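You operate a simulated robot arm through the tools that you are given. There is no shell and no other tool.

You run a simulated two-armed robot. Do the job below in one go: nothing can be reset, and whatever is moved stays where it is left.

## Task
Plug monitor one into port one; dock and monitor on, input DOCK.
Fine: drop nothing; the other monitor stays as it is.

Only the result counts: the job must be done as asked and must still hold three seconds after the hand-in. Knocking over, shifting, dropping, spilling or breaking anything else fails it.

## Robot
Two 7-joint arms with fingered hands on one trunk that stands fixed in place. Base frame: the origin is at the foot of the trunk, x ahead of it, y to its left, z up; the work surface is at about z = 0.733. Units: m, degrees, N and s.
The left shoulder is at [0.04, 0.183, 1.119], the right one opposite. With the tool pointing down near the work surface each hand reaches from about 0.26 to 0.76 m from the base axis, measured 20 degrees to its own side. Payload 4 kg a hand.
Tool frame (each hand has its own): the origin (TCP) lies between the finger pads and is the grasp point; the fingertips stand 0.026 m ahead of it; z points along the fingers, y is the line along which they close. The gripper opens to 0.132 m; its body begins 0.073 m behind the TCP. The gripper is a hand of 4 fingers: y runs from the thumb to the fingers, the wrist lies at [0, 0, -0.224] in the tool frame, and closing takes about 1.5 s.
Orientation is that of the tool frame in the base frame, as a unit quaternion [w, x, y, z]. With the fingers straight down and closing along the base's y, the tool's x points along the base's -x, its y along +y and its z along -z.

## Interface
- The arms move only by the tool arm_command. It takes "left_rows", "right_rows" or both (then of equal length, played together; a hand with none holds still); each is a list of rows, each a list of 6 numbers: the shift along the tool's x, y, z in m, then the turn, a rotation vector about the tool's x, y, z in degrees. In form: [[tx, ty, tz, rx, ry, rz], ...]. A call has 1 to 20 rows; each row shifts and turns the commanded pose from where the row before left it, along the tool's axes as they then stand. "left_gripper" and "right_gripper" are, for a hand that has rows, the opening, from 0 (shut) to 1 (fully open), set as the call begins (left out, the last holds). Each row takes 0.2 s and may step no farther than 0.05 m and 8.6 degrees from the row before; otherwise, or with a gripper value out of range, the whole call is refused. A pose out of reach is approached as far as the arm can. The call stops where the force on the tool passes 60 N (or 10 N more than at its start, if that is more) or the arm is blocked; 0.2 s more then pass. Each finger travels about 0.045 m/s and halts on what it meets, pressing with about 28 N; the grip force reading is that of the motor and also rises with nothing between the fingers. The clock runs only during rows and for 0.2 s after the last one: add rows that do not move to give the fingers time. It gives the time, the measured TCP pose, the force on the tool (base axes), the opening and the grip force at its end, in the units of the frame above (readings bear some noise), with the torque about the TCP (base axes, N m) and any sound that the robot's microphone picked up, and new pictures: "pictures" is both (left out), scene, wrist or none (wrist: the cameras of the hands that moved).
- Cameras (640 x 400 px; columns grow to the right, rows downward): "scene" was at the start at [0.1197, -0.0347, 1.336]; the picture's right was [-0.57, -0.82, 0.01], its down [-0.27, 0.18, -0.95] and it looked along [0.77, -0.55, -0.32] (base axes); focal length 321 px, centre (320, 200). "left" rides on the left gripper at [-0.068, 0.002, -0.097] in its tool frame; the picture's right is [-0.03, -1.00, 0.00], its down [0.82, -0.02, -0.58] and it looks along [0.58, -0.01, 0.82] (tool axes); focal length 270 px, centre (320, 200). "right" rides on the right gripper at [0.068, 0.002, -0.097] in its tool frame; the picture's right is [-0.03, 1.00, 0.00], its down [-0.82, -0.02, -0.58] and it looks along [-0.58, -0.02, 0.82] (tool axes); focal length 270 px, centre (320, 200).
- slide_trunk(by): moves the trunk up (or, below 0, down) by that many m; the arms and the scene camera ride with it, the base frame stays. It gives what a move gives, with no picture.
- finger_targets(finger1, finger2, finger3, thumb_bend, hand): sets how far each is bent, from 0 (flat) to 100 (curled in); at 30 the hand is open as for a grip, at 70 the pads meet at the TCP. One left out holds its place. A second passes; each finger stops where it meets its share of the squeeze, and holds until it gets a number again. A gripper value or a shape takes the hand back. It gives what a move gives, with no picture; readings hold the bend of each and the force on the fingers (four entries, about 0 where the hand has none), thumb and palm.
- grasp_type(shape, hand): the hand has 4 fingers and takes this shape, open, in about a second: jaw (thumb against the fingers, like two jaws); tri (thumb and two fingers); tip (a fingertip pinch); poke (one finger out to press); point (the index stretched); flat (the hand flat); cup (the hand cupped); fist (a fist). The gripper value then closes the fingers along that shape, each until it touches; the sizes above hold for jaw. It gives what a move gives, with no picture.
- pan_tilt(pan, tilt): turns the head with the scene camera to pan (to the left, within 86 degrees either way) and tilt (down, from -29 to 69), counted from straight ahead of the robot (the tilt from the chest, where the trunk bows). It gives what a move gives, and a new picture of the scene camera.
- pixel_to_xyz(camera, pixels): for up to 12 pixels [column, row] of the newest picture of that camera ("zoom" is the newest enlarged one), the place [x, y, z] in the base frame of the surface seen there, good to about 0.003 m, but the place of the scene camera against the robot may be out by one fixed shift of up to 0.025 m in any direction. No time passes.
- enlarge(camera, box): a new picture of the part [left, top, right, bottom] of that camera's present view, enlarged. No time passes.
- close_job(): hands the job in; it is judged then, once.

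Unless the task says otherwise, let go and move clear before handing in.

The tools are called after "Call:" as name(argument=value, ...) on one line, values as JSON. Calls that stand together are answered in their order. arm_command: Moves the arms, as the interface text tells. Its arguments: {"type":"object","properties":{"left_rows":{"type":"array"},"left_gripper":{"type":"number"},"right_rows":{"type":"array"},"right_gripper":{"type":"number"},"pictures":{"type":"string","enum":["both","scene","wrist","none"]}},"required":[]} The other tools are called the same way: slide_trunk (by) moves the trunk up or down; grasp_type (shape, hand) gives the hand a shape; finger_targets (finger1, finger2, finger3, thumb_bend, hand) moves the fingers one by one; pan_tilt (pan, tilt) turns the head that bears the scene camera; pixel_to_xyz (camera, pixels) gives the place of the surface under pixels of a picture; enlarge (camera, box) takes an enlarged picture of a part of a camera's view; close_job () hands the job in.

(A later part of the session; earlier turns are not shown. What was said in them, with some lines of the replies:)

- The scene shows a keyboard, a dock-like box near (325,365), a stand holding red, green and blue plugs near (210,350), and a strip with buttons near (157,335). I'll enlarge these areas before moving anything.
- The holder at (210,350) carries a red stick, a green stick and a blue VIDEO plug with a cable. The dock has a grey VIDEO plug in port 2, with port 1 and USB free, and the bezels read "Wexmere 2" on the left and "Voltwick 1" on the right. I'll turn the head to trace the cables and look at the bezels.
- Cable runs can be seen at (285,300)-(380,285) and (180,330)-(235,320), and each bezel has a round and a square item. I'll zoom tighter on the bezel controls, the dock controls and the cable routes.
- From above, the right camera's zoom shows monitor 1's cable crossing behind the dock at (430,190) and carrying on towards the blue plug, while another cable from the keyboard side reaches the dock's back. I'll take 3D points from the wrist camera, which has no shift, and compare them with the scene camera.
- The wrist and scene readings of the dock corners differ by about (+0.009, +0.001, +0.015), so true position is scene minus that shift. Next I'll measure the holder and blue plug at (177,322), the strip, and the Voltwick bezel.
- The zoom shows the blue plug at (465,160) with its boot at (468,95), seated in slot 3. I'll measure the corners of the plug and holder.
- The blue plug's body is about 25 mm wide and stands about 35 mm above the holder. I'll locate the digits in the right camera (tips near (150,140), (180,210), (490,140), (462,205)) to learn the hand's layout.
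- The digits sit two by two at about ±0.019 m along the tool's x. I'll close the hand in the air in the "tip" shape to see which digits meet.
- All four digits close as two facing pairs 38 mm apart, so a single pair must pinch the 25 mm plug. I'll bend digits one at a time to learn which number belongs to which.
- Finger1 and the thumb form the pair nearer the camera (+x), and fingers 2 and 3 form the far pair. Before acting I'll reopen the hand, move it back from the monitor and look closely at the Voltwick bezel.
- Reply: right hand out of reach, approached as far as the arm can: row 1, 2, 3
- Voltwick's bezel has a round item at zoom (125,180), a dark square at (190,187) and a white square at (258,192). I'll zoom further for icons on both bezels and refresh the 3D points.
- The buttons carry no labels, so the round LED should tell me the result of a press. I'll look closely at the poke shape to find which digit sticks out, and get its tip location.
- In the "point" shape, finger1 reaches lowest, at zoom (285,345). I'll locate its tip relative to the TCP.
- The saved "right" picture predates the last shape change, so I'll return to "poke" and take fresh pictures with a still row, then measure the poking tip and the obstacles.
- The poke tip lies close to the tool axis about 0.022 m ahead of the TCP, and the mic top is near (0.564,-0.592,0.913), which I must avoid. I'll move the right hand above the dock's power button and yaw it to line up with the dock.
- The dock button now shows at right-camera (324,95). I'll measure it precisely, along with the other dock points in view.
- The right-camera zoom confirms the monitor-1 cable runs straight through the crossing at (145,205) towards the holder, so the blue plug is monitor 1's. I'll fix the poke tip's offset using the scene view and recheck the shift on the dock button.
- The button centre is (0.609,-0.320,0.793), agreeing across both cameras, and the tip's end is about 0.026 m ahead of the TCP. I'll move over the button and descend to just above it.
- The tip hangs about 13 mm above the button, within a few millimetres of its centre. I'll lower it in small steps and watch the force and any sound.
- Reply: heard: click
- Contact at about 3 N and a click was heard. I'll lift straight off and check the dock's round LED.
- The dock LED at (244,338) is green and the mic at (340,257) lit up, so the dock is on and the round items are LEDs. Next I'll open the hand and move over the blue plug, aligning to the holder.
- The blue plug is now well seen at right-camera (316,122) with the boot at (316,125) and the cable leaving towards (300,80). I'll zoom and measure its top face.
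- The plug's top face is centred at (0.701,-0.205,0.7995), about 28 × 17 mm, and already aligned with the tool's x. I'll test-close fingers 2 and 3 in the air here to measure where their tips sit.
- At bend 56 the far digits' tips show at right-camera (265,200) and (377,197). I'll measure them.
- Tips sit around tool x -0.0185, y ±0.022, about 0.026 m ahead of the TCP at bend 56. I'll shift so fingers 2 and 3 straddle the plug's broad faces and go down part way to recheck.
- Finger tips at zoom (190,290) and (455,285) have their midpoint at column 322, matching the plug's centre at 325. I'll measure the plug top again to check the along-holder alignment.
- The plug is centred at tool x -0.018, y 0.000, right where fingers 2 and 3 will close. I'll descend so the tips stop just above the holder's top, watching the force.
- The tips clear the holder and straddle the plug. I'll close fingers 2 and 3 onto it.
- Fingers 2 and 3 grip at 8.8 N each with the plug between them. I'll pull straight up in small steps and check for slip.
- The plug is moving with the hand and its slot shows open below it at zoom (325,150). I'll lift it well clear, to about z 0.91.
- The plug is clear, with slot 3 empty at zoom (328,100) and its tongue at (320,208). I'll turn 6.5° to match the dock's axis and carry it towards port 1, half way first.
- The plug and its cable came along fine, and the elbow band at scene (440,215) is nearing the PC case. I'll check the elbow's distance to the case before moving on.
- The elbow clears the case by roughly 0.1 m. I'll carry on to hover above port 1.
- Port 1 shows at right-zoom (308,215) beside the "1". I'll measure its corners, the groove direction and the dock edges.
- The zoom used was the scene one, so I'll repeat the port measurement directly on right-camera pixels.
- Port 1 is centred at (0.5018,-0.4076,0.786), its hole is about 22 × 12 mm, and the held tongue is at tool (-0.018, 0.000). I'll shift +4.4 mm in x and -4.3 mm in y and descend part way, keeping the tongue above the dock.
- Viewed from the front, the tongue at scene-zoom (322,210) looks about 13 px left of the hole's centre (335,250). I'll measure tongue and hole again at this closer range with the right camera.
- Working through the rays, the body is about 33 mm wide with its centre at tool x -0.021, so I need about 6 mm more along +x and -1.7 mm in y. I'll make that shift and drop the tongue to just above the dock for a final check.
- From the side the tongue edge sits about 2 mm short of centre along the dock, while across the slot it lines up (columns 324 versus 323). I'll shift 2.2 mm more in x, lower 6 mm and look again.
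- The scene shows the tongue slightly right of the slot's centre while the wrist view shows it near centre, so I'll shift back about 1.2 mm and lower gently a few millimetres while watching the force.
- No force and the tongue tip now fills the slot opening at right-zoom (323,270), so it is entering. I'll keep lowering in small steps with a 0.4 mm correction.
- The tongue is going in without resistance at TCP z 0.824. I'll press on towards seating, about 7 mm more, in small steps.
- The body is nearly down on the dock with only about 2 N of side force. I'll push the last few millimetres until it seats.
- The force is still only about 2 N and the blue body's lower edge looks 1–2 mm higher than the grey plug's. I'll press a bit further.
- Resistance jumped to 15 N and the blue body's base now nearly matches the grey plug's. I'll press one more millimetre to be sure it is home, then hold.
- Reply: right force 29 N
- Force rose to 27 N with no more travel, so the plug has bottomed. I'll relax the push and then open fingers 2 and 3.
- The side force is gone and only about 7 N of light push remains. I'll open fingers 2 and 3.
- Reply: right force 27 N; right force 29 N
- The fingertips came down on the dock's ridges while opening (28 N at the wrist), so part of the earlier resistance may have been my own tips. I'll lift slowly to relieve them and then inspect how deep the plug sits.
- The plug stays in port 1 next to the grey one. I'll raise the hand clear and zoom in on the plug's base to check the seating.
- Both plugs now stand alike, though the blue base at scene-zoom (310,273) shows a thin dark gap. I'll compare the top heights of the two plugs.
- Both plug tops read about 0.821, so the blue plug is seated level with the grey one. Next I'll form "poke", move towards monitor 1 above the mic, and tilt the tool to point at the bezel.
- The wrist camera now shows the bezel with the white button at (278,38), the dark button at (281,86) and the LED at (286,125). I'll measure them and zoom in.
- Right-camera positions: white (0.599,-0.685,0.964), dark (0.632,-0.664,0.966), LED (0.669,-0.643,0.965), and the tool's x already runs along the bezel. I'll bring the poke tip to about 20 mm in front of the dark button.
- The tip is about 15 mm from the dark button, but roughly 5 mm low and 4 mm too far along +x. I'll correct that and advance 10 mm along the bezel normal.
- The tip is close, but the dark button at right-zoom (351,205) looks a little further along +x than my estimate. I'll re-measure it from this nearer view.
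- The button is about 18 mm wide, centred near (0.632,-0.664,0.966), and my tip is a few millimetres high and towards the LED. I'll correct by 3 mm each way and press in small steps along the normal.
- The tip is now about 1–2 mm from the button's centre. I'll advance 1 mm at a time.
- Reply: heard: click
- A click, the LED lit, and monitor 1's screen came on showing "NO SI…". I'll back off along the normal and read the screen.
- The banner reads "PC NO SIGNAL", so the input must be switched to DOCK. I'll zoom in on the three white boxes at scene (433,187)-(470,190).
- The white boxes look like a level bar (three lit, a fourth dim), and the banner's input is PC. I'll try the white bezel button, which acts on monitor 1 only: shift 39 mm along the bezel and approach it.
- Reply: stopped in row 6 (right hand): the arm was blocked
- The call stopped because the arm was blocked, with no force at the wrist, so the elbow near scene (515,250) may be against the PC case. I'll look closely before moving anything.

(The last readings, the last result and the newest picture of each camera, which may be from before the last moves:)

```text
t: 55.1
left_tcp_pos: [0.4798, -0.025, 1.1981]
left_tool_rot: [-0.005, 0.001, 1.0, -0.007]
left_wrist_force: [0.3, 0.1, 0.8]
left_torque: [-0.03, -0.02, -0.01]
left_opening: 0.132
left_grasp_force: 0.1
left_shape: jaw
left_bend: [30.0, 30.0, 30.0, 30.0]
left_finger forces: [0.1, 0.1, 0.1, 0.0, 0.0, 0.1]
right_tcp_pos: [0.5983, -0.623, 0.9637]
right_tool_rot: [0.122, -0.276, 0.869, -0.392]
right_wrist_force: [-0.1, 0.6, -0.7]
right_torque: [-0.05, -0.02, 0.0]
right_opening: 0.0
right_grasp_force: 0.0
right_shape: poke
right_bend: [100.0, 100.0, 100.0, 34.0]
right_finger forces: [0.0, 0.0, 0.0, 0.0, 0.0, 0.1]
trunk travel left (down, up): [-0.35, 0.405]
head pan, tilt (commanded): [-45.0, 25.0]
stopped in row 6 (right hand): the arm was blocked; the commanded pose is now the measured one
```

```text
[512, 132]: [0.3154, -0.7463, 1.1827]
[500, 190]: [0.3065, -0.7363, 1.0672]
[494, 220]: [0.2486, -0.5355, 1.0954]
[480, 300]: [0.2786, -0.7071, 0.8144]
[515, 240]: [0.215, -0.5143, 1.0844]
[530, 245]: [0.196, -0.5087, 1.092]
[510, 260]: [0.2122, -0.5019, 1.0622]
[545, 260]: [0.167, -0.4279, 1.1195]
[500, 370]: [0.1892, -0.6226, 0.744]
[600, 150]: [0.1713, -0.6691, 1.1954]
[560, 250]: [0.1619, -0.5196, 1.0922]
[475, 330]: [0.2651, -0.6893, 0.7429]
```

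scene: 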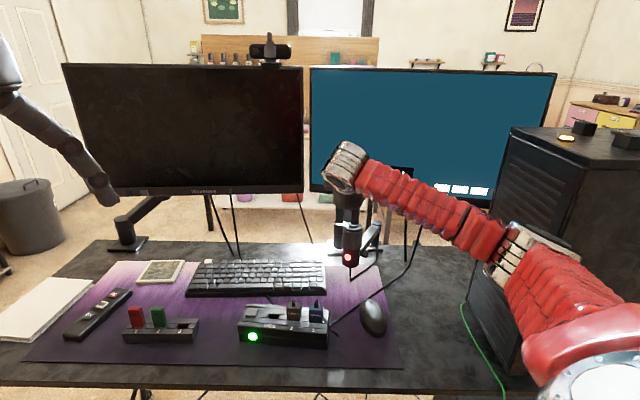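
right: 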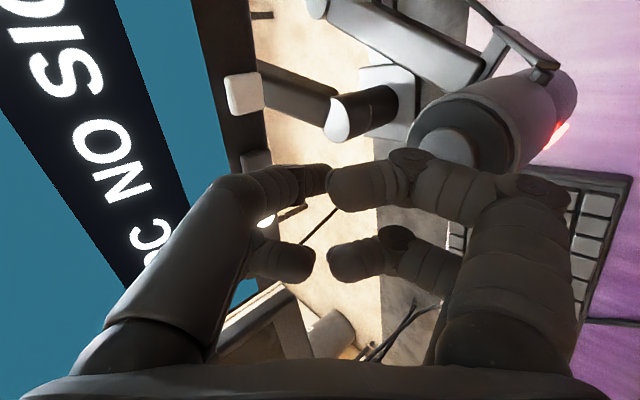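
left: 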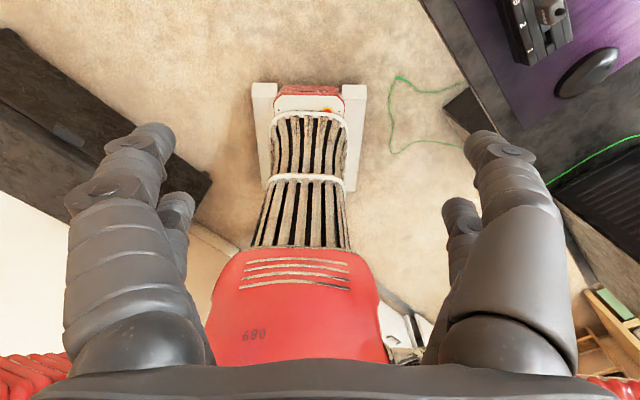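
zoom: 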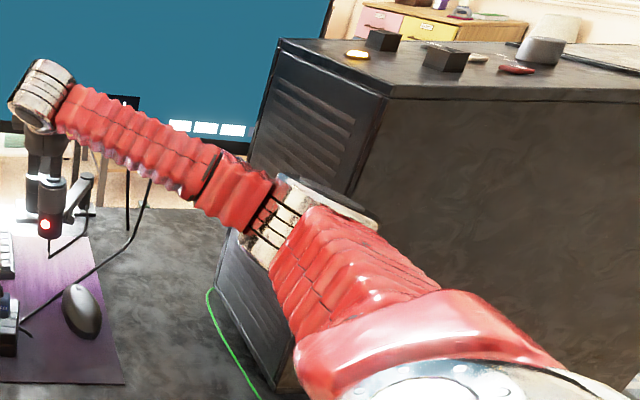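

The elbow band appears to be touching the PC case, so I must get it away. I'll raise the hand a little and shift it left along the bezel, away from the case.

Call:
arm_command(right_rows=[[-0.015, -0.0077, -0.0064, 0, 0, 0], [-0.015, -0.0077, -0.0064, 0, 0, 0], [-0.015, 0, -0.005, 0, 0, 0], [0, 0, 0, 0, 0, 0]], pictures="both")

Call:
enlarge(camera="scene", box=[440, 100, 640, 380])

```text
t: 56.1
left_tcp_pos: [0.4711, -0.0378, 1.203]
left_tool_rot: [0.0, 0.002, 1.0, -0.001]
left_wrist_force: [0.9, -0.2, 0.6]
left_torque: [-0.03, 0.05, 0.01]
left_opening: 0.1318
left_grasp_force: 0.1
left_shape: jaw
left_bend: [30.0, 30.0, 30.0, 30.0]
left_finger forces: [0.1, 0.0, 0.0, 0.0, 0.0, 0.0]
right_tcp_pos: [0.6207, -0.6147, 0.9964]
right_tool_rot: [0.124, -0.266, 0.87, -0.397]
right_wrist_force: [-0.1, -0.5, -0.1]
right_torque: [-0.01, -0.01, -0.04]
right_opening: 0.0
right_grasp_force: 0.1
right_shape: poke
right_bend: [100.0, 100.0, 100.0, 34.0]
right_finger forces: [0.0, 0.0, 0.1, 0.0, 0.1, 0.0]
trunk travel left (down, up): [-0.35, 0.405]
head pan, tilt (commanded): [-45.0, 25.0]
```

scene: 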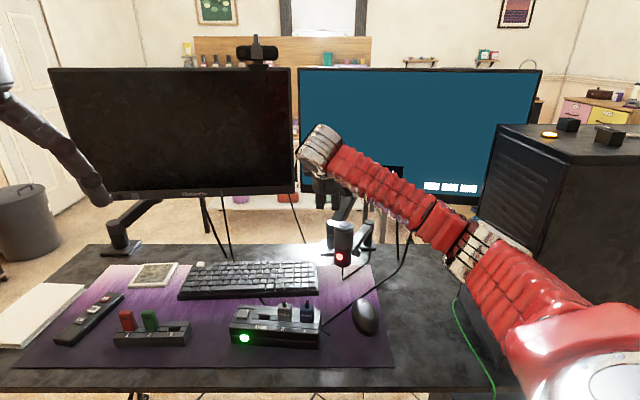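
right: 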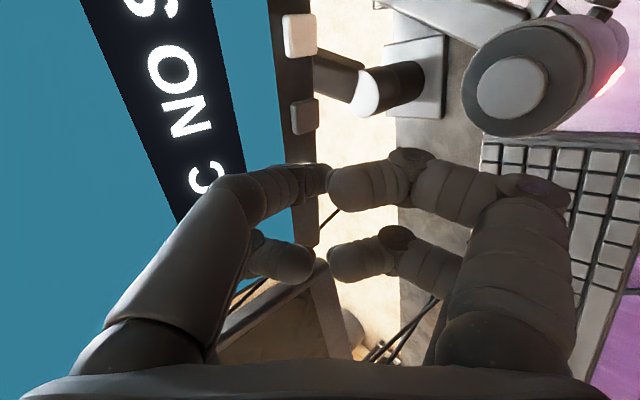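

```text
1.43 times, centred on (540, 240) of scene
```

zoom: 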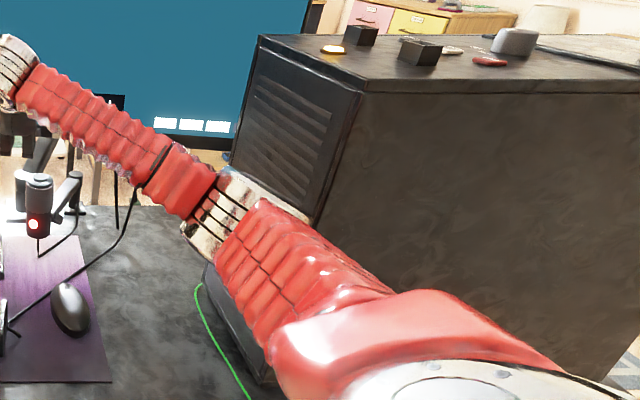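

The elbow is free again and the case and the items on it sit where they were. I'll turn the hand about the vertical so the wrist comes in more from the left, which keeps the elbow away from the case.

Call:
arm_command(right_rows=[[0, 0, 0, 0, 5.64, 4.68], [0, 0, 0, 0, 5.64, 4.68], [0, 0, 0, 0, 5.64, 4.68], [0, 0, 0, 0, 0, 0], [0, 0, 0, 0, 0, 0]], pictures="both")

Call:
pixel_to_xyz(camera="scene", pixels=[[465, 240], [480, 230], [450, 255], [505, 245], [498, 128], [490, 180]])

```text
t: 57.3
left_tcp_pos: [0.4699, -0.0379, 1.203]
left_tool_rot: [0.0, 0.002, 1.0, 0.0]
left_wrist_force: [0.3, 0.6, 0.0]
left_torque: [-0.01, -0.01, 0.04]
left_opening: 0.1318
left_grasp_force: 0.1
left_shape: jaw
left_bend: [30.0, 30.0, 30.0, 30.0]
left_finger forces: [0.0, 0.1, 0.0, 0.0, 0.0, 0.0]
right_tcp_pos: [0.6194, -0.6153, 0.9953]
right_tool_rot: [0.042, -0.097, 0.905, -0.413]
right_wrist_force: [-0.1, -0.1, -0.4]
right_torque: [-0.01, -0.01, -0.04]
right_opening: 0.0
right_grasp_force: 0.0
right_shape: poke
right_bend: [100.0, 100.0, 100.0, 34.0]
right_finger forces: [0.0, 0.0, 0.0, 0.1, 0.1, 0.1]
trunk travel left (down, up): [-0.35, 0.405]
head pan, tilt (commanded): [-45.0, 25.0]
```

scene: 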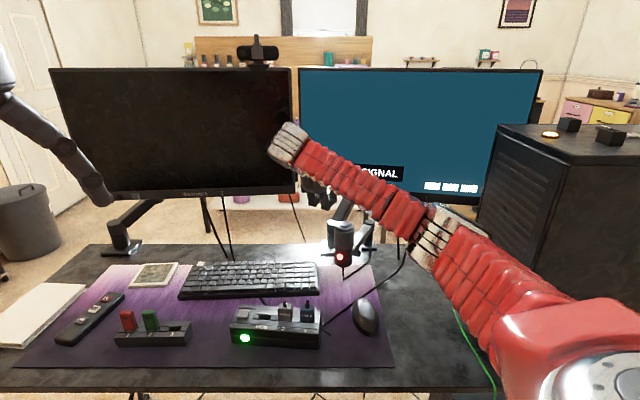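
right: 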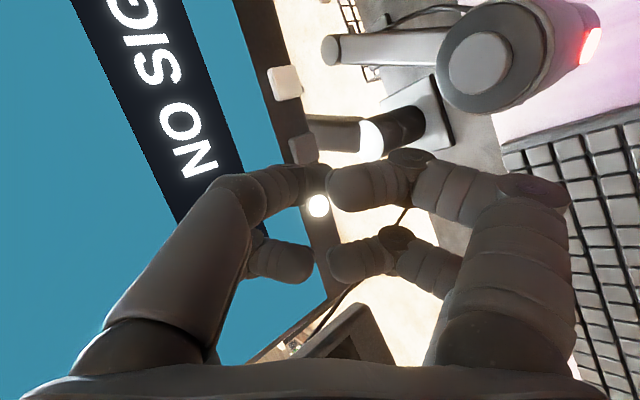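

```text
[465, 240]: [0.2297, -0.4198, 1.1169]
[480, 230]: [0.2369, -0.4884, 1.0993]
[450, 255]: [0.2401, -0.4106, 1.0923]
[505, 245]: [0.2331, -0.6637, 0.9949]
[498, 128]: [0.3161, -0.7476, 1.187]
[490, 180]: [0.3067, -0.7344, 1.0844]
```

The elbow has moved well left of the case, and the hand still points at the bezel. I'll move to about 20 mm in front of the white button at right-camera (285,82).

Call:
arm_command(right_rows=[[0.0149, -0.001, 0.01, 0, 0, 0], [0.0149, -0.001, 0.01, 0, 0, 0], [0.0148, -0.0011, 0.0099, 0, 0, 0], [0, 0, 0, 0, 0, 0], [0, 0, 0, 0, 0, 0]], pictures="both")

Call:
enlarge(camera="right", box=[230, 100, 370, 240])

Call:
pixel_to_xyz(camera="right", pixels=[[293, 150], [288, 140], [300, 150], [283, 130]])

```text
t: 58.5
left_tcp_pos: [0.4688, -0.038, 1.2025]
left_tool_rot: [-0.001, 0.002, 1.0, -0.001]
left_wrist_force: [0.0, 0.8, 0.1]
left_torque: [0.0, 0.0, -0.03]
left_opening: 0.1316
left_grasp_force: 0.2
left_shape: jaw
left_bend: [30.0, 30.0, 30.0, 30.0]
left_finger forces: [0.0, 0.1, 0.1, 0.0, 0.0, 0.0]
right_tcp_pos: [0.5794, -0.6481, 0.9768]
right_tool_rot: [0.044, -0.098, 0.904, -0.413]
right_wrist_force: [0.2, -0.3, -0.2]
right_torque: [0.04, -0.03, -0.02]
right_opening: 0.0001
right_grasp_force: 0.0
right_shape: poke
right_bend: [100.0, 100.0, 100.0, 34.0]
right_finger forces: [0.0, 0.0, 0.0, 0.0, 0.0, 0.0]
trunk travel left (down, up): [-0.35, 0.405]
head pan, tilt (commanded): [-45.0, 25.0]
```

scene: 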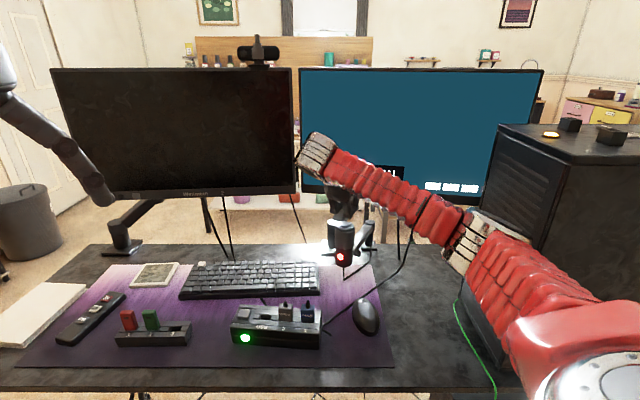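
right: 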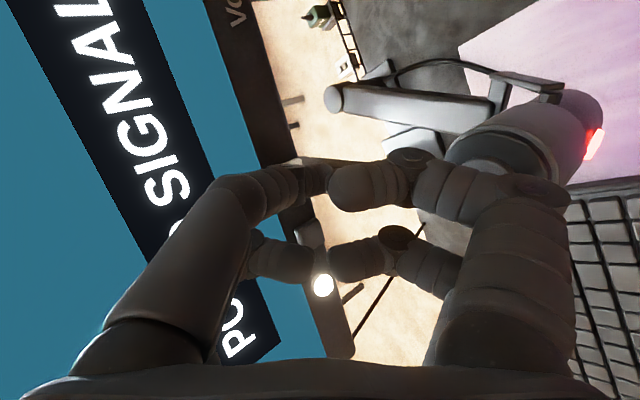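

```text
2.86 times, centred on (300, 170) of right
```

zoom: 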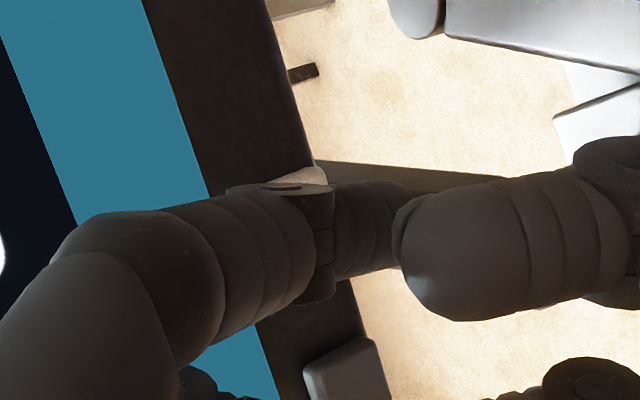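

```text
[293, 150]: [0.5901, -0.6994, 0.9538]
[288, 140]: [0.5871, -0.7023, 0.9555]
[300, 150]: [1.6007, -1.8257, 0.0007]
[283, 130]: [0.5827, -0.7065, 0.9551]
```

The hand reached its target without blocking, and the white button sits straight ahead along the normal about 21 mm away. I'll advance 16 mm, then press in 1 mm steps.

Call:
arm_command(right_rows=[[-0.0021, -0.0034, 0.0039, 0, 0, 0], [-0.0021, -0.0034, 0.0039, 0, 0, 0], [-0.0018, -0.003, 0.0034, 0, 0, 0], [0, 0, 0, 0, 0, 0], [0, 0, 0, 0, 0, 0]], pictures="both")

Call:
enlarge(camera="right", box=[230, 100, 370, 240])

```text
t: 59.7
left_tcp_pos: [0.4683, -0.039, 1.2035]
left_tool_rot: [0.0, 0.002, 1.0, -0.001]
left_wrist_force: [-0.1, -0.8, 0.0]
left_torque: [0.01, -0.01, 0.01]
left_opening: 0.1318
left_grasp_force: 0.1
left_shape: jaw
left_bend: [30.0, 30.0, 30.0, 30.0]
left_finger forces: [0.1, 0.1, 0.1, 0.1, 0.0, 0.0]
right_tcp_pos: [0.5896, -0.6625, 0.9782]
right_tool_rot: [0.042, -0.098, 0.904, -0.414]
right_wrist_force: [-0.5, 0.2, -0.5]
right_torque: [0.0, 0.01, 0.03]
right_opening: 0.0
right_grasp_force: 0.1
right_shape: poke
right_bend: [100.0, 100.0, 100.0, 34.0]
right_finger forces: [0.0, 0.0, 0.0, 0.0, 0.1, 0.0]
trunk travel left (down, up): [-0.35, 0.405]
head pan, tilt (commanded): [-45.0, 25.0]
```

scene: 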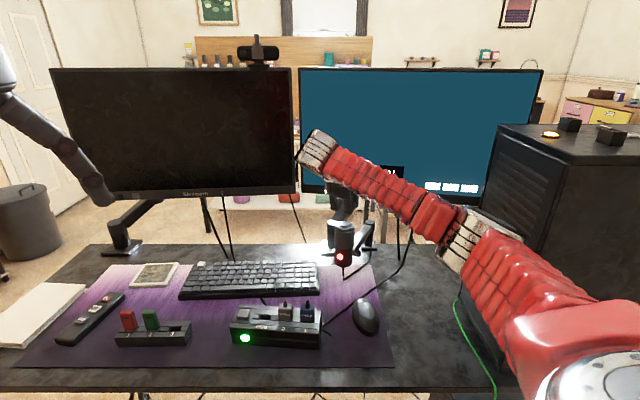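
right: 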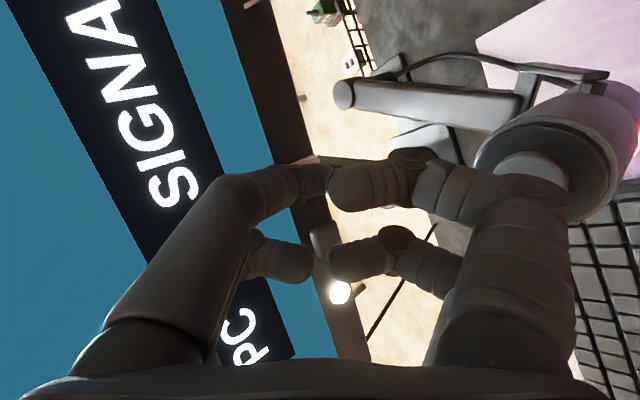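

```text
2.86 times, centred on (300, 170) of right
```

zoom: 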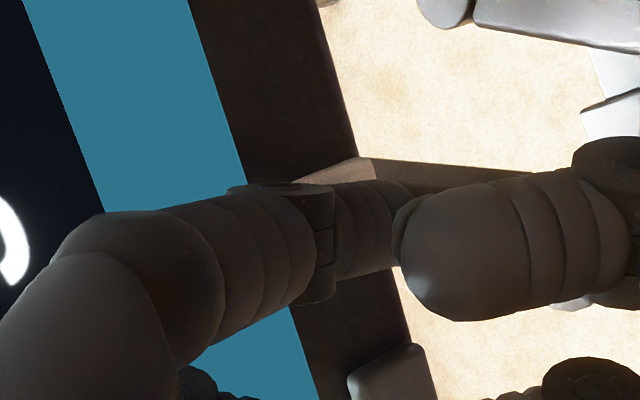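

Still no contact, with about 4 mm to go. I'll advance in 1 mm steps until it clicks.

Call:
arm_command(right_rows=[[-0.00037, -0.00061, 0.0007, 0, 0, 0], [-0.00037, -0.00061, 0.0007, 0, 0, 0], [-0.00037, -0.00061, 0.0007, 0, 0, 0], [-0.00037, -0.00061, 0.0007, 0, 0, 0], [-0.00037, -0.00061, 0.0007, 0, 0, 0], [0, 0, 0, 0, 0, 0]], pictures="both")

```text
t: 61.1
left_tcp_pos: [0.4692, -0.0382, 1.2028]
left_tool_rot: [0.0, 0.001, 1.0, -0.001]
left_wrist_force: [-1.3, 0.4, 1.3]
left_torque: [-0.01, -0.03, 0.01]
left_opening: 0.1318
left_grasp_force: 0.0
left_shape: jaw
left_bend: [30.0, 30.0, 30.0, 30.0]
left_finger forces: [0.0, 0.1, 0.1, 0.0, 0.0, 0.1]
right_tcp_pos: [0.5931, -0.6668, 0.9796]
right_tool_rot: [0.043, -0.098, 0.904, -0.413]
right_wrist_force: [0.6, 0.1, 0.4]
right_torque: [0.01, 0.01, 0.0]
right_opening: 0.0
right_grasp_force: 0.1
right_shape: poke
right_bend: [100.0, 100.0, 100.0, 34.0]
right_finger forces: [0.0, 0.1, 0.0, 0.1, 0.2, 0.0]
trunk travel left (down, up): [-0.35, 0.405]
head pan, tilt (commanded): [-45.0, 25.0]
```

scene: 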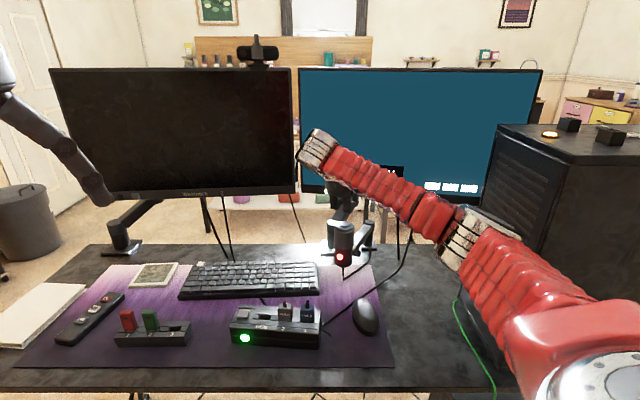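
right: 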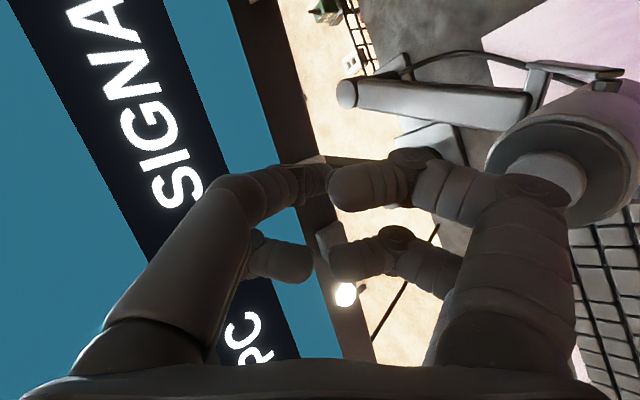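

No contact yet; I'll continue with another 4 mm in 1 mm steps.

Call:
arm_command(right_rows=[[-0.00037, -0.00061, 0.0007, 0, 0, 0], [-0.00037, -0.00061, 0.0007, 0, 0, 0], [-0.00037, -0.00061, 0.0007, 0, 0, 0], [0, 0, 0, 0, 0, 0]], pictures="both")

Call:
enlarge(camera="right", box=[260, 120, 370, 240])

```text
t: 62.1
left_tcp_pos: [0.4695, -0.0379, 1.2037]
left_tool_rot: [0.001, 0.002, 1.0, -0.001]
left_wrist_force: [-0.4, 0.5, 0.3]
left_torque: [0.02, -0.02, -0.03]
left_opening: 0.1319
left_grasp_force: 0.1
left_shape: jaw
left_bend: [30.0, 30.0, 30.0, 30.0]
left_finger forces: [0.0, 0.0, 0.0, 0.0, 0.0, 0.0]
right_tcp_pos: [0.5938, -0.6665, 0.9792]
right_tool_rot: [0.044, -0.098, 0.905, -0.413]
right_wrist_force: [-9.0, 9.2, -1.6]
right_torque: [-0.48, -0.43, 0.12]
right_opening: 0.0
right_grasp_force: 0.1
right_shape: poke
right_bend: [100.0, 100.0, 100.0, 34.0]
right_finger forces: [0.0, 0.0, 10.9, 0.0, 1.2, 0.1]
trunk travel left (down, up): [-0.35, 0.405]
head pan, tilt (commanded): [-45.0, 25.0]
heard: click
```

scene: 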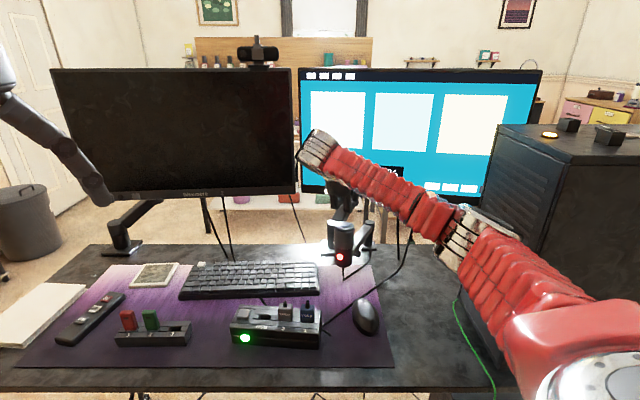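
right: 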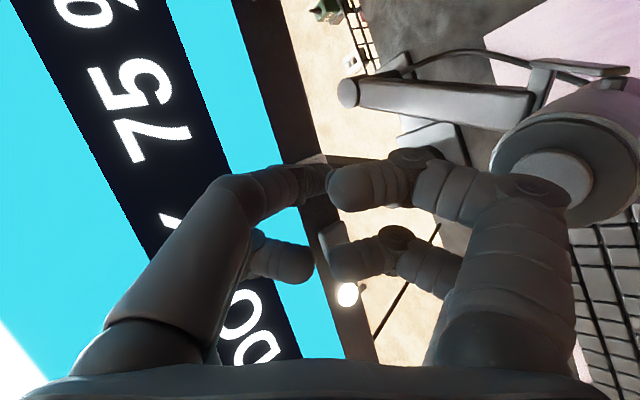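

```text
3.33 times, centred on (315, 180) of right
```

zoom: 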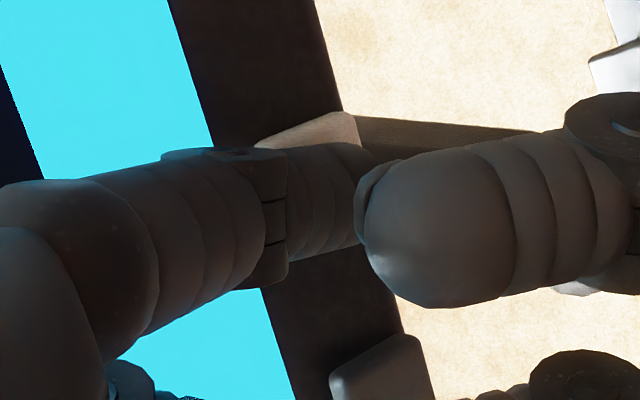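

Click: the screen now shows a desktop and a banner beginning "DO… 75". A curled finger also touched the monitor at about 11 N, so I'll back off at once along the normal.

Call:
arm_command(right_rows=[[0.0019, 0.003, -0.0035, 0, 0, 0], [0.0056, 0.009, -0.0105, 0, 0, 0], [0.0037, 0.012, -0.028, 0, 0, 0], [-0.015, 0.008, -0.035, 0, 0, 0], [-0.015, 0.008, -0.035, 0, 0, 0], [0, 0, 0, 0, 0, 0]], pictures="both")

Call:
enlarge(camera="scene", box=[290, 60, 550, 210])

Call:
enlarge(camera="right", box=[0, 0, 320, 300])

```text
t: 63.5
left_tcp_pos: [0.471, -0.0398, 1.2026]
left_tool_rot: [0.0, 0.002, 1.0, -0.001]
left_wrist_force: [0.2, 0.1, 0.0]
left_torque: [0.0, 0.01, 0.0]
left_opening: 0.1321
left_grasp_force: 0.1
left_shape: jaw
left_bend: [30.0, 30.0, 30.0, 30.0]
left_finger forces: [0.1, 0.0, 0.0, 0.0, 0.0, 0.1]
right_tcp_pos: [0.5902, -0.5568, 1.0201]
right_tool_rot: [0.043, -0.096, 0.905, -0.413]
right_wrist_force: [0.4, -0.9, -0.2]
right_torque: [0.01, 0.0, 0.01]
right_opening: 0.0003
right_grasp_force: 0.0
right_shape: poke
right_bend: [100.0, 100.0, 100.0, 34.0]
right_finger forces: [0.1, 0.0, 0.1, 0.0, 0.0, 0.0]
trunk travel left (down, up): [-0.35, 0.405]
head pan, tilt (commanded): [-45.0, 25.0]
```

scene: 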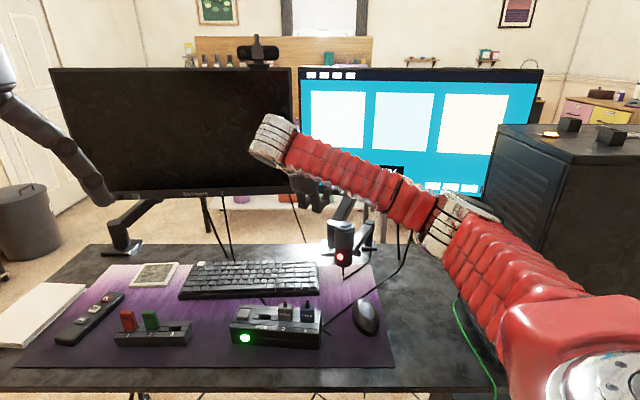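
right: 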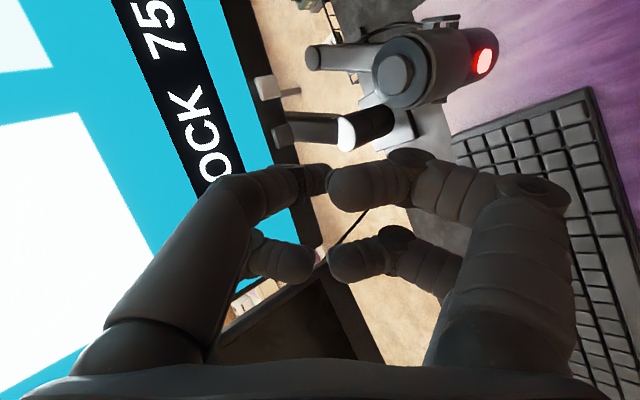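

```text
2.46 times, centred on (420, 135) of scene
```

zoom: 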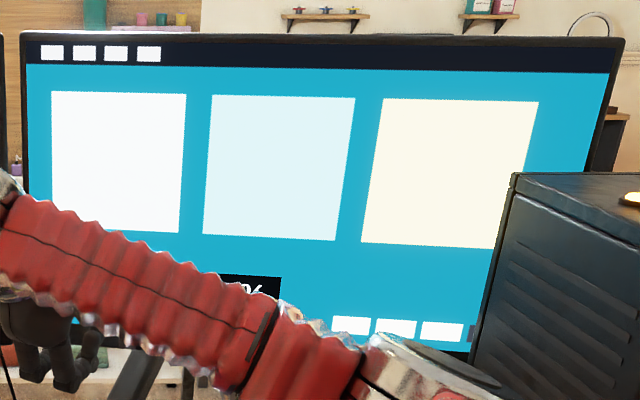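

```text
1.33 times, centred on (160, 150) of right
```

zoom: 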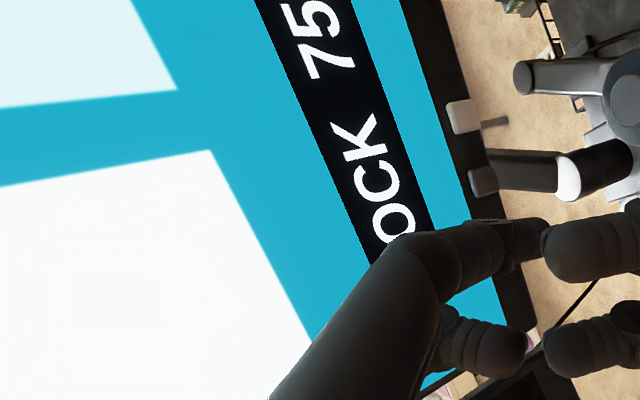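

The banner now reads "DOCK 75…%" with a live desktop, so the dock signal reaches monitor 1. I'll move the hand well clear and check the whole scene.

Call:
arm_command(right_rows=[[0.0027, 0.0082, -0.04, 0, 0, 0], [0.0027, 0.0082, -0.04, 0, 0, 0], [0.0027, 0.0082, -0.04, 0, 0, 0], [0.0027, 0.0082, -0.04, 0, 0, 0], [0, 0, 0, 0, 0, 0]], pictures="both")

Call:
enlarge(camera="right", box=[0, 0, 640, 400])

Call:
enlarge(camera="scene", box=[220, 290, 400, 360])

```text
t: 64.7
left_tcp_pos: [0.4696, -0.0402, 1.2032]
left_tool_rot: [0.0, 0.002, 1.0, 0.0]
left_wrist_force: [0.8, -0.8, -0.6]
left_torque: [0.02, 0.0, -0.01]
left_opening: 0.1321
left_grasp_force: 0.0
left_shape: jaw
left_bend: [30.0, 30.0, 30.0, 30.0]
left_finger forces: [0.0, 0.0, 0.0, 0.0, 0.0, 0.0]
right_tcp_pos: [0.549, -0.4187, 1.1031]
right_tool_rot: [0.042, -0.097, 0.904, -0.413]
right_wrist_force: [0.1, 0.2, 0.1]
right_torque: [0.0, -0.04, -0.01]
right_opening: 0.0
right_grasp_force: 0.1
right_shape: poke
right_bend: [100.0, 100.0, 100.0, 34.0]
right_finger forces: [0.0, 0.1, 0.0, 0.1, 0.0, 0.1]
trunk travel left (down, up): [-0.35, 0.405]
head pan, tilt (commanded): [-45.0, 25.0]
```

scene: 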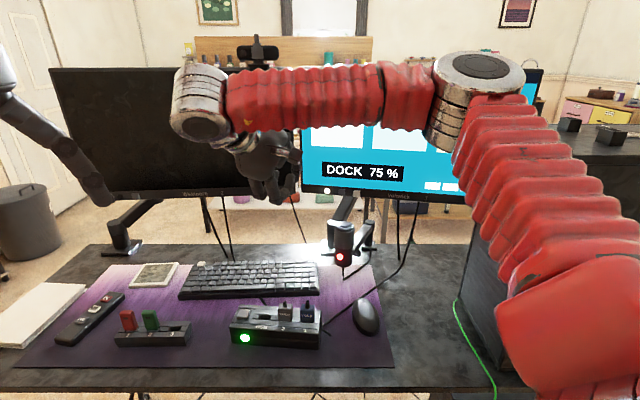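
right: 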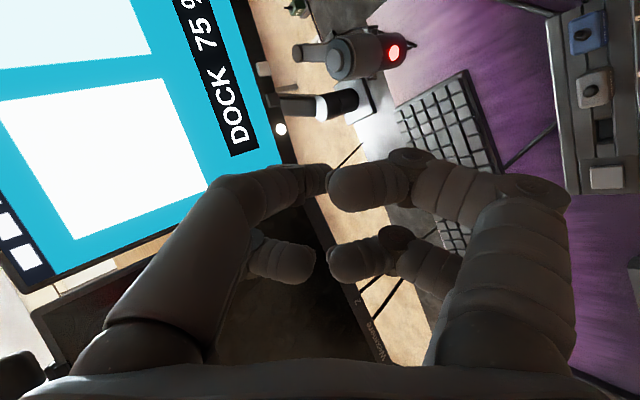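

```text
1.00 times, centred on (320, 200) of right (not enlarged: the box is as wide or as high as the picture)
```

zoom: 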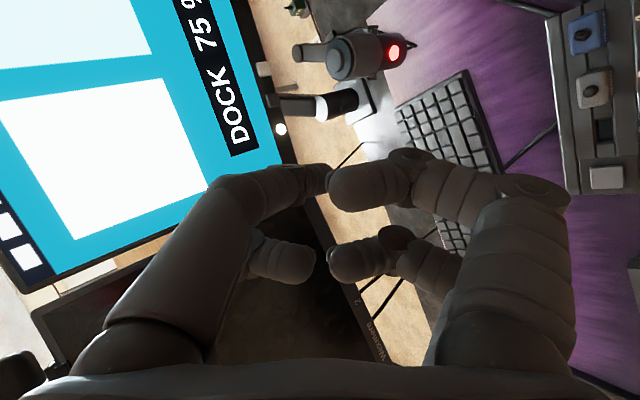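

```text
3.56 times, centred on (310, 325) of scene
```

zoom: 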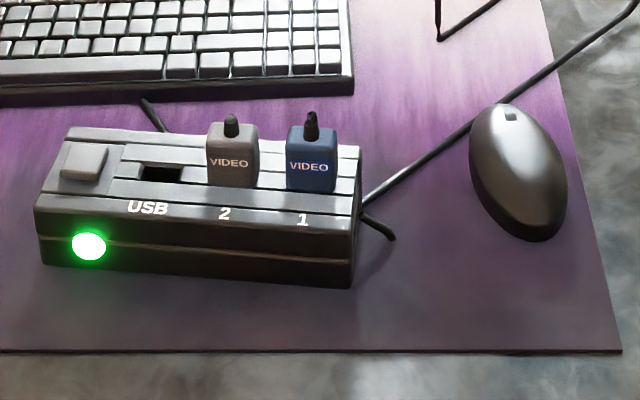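

The banner reads "DOCK 75 %" and both the dock LED and monitor 1's LED are lit. The blue plug sits in port 1 beside the untouched grey one, monitor 2 is still dark, and the holder, mic, mouse and PC case look undisturbed. The hand is empty and clear, so I'll hand in.

Call:
close_job()

```text
The job is handed in.
```

Monitor one is plugged into port one, the dock and monitor are both on, and the monitor's input is set to DOCK. I've handed the job in.

- **Plug:** I moved the blue video plug from the holder into port one. It sits level with the grey plug in port two, to within the few millimetres I could measure.
- **Power:** The dock light is green and monitor one's light is on. The monitor shows a desktop with the banner "DOCK 75 %".
- **Other monitor:** Monitor two stayed off and I didn't touch its plug.

**Contacts along the way:**
- The arm was stopped once, apparently by its elbow touching the PC case. I backed off, and the case and the items on it looked unmoved in the pictures.
- While I pressed the input button, a curled finger pushed on monitor one at about 11 N. I saw no shift there either.
- While I was letting go of the plug, my fingertips pressed on the top of the dock at about 28 N. I saw no shift there, but I didn't re-measure the dock's position.

I dropped nothing.
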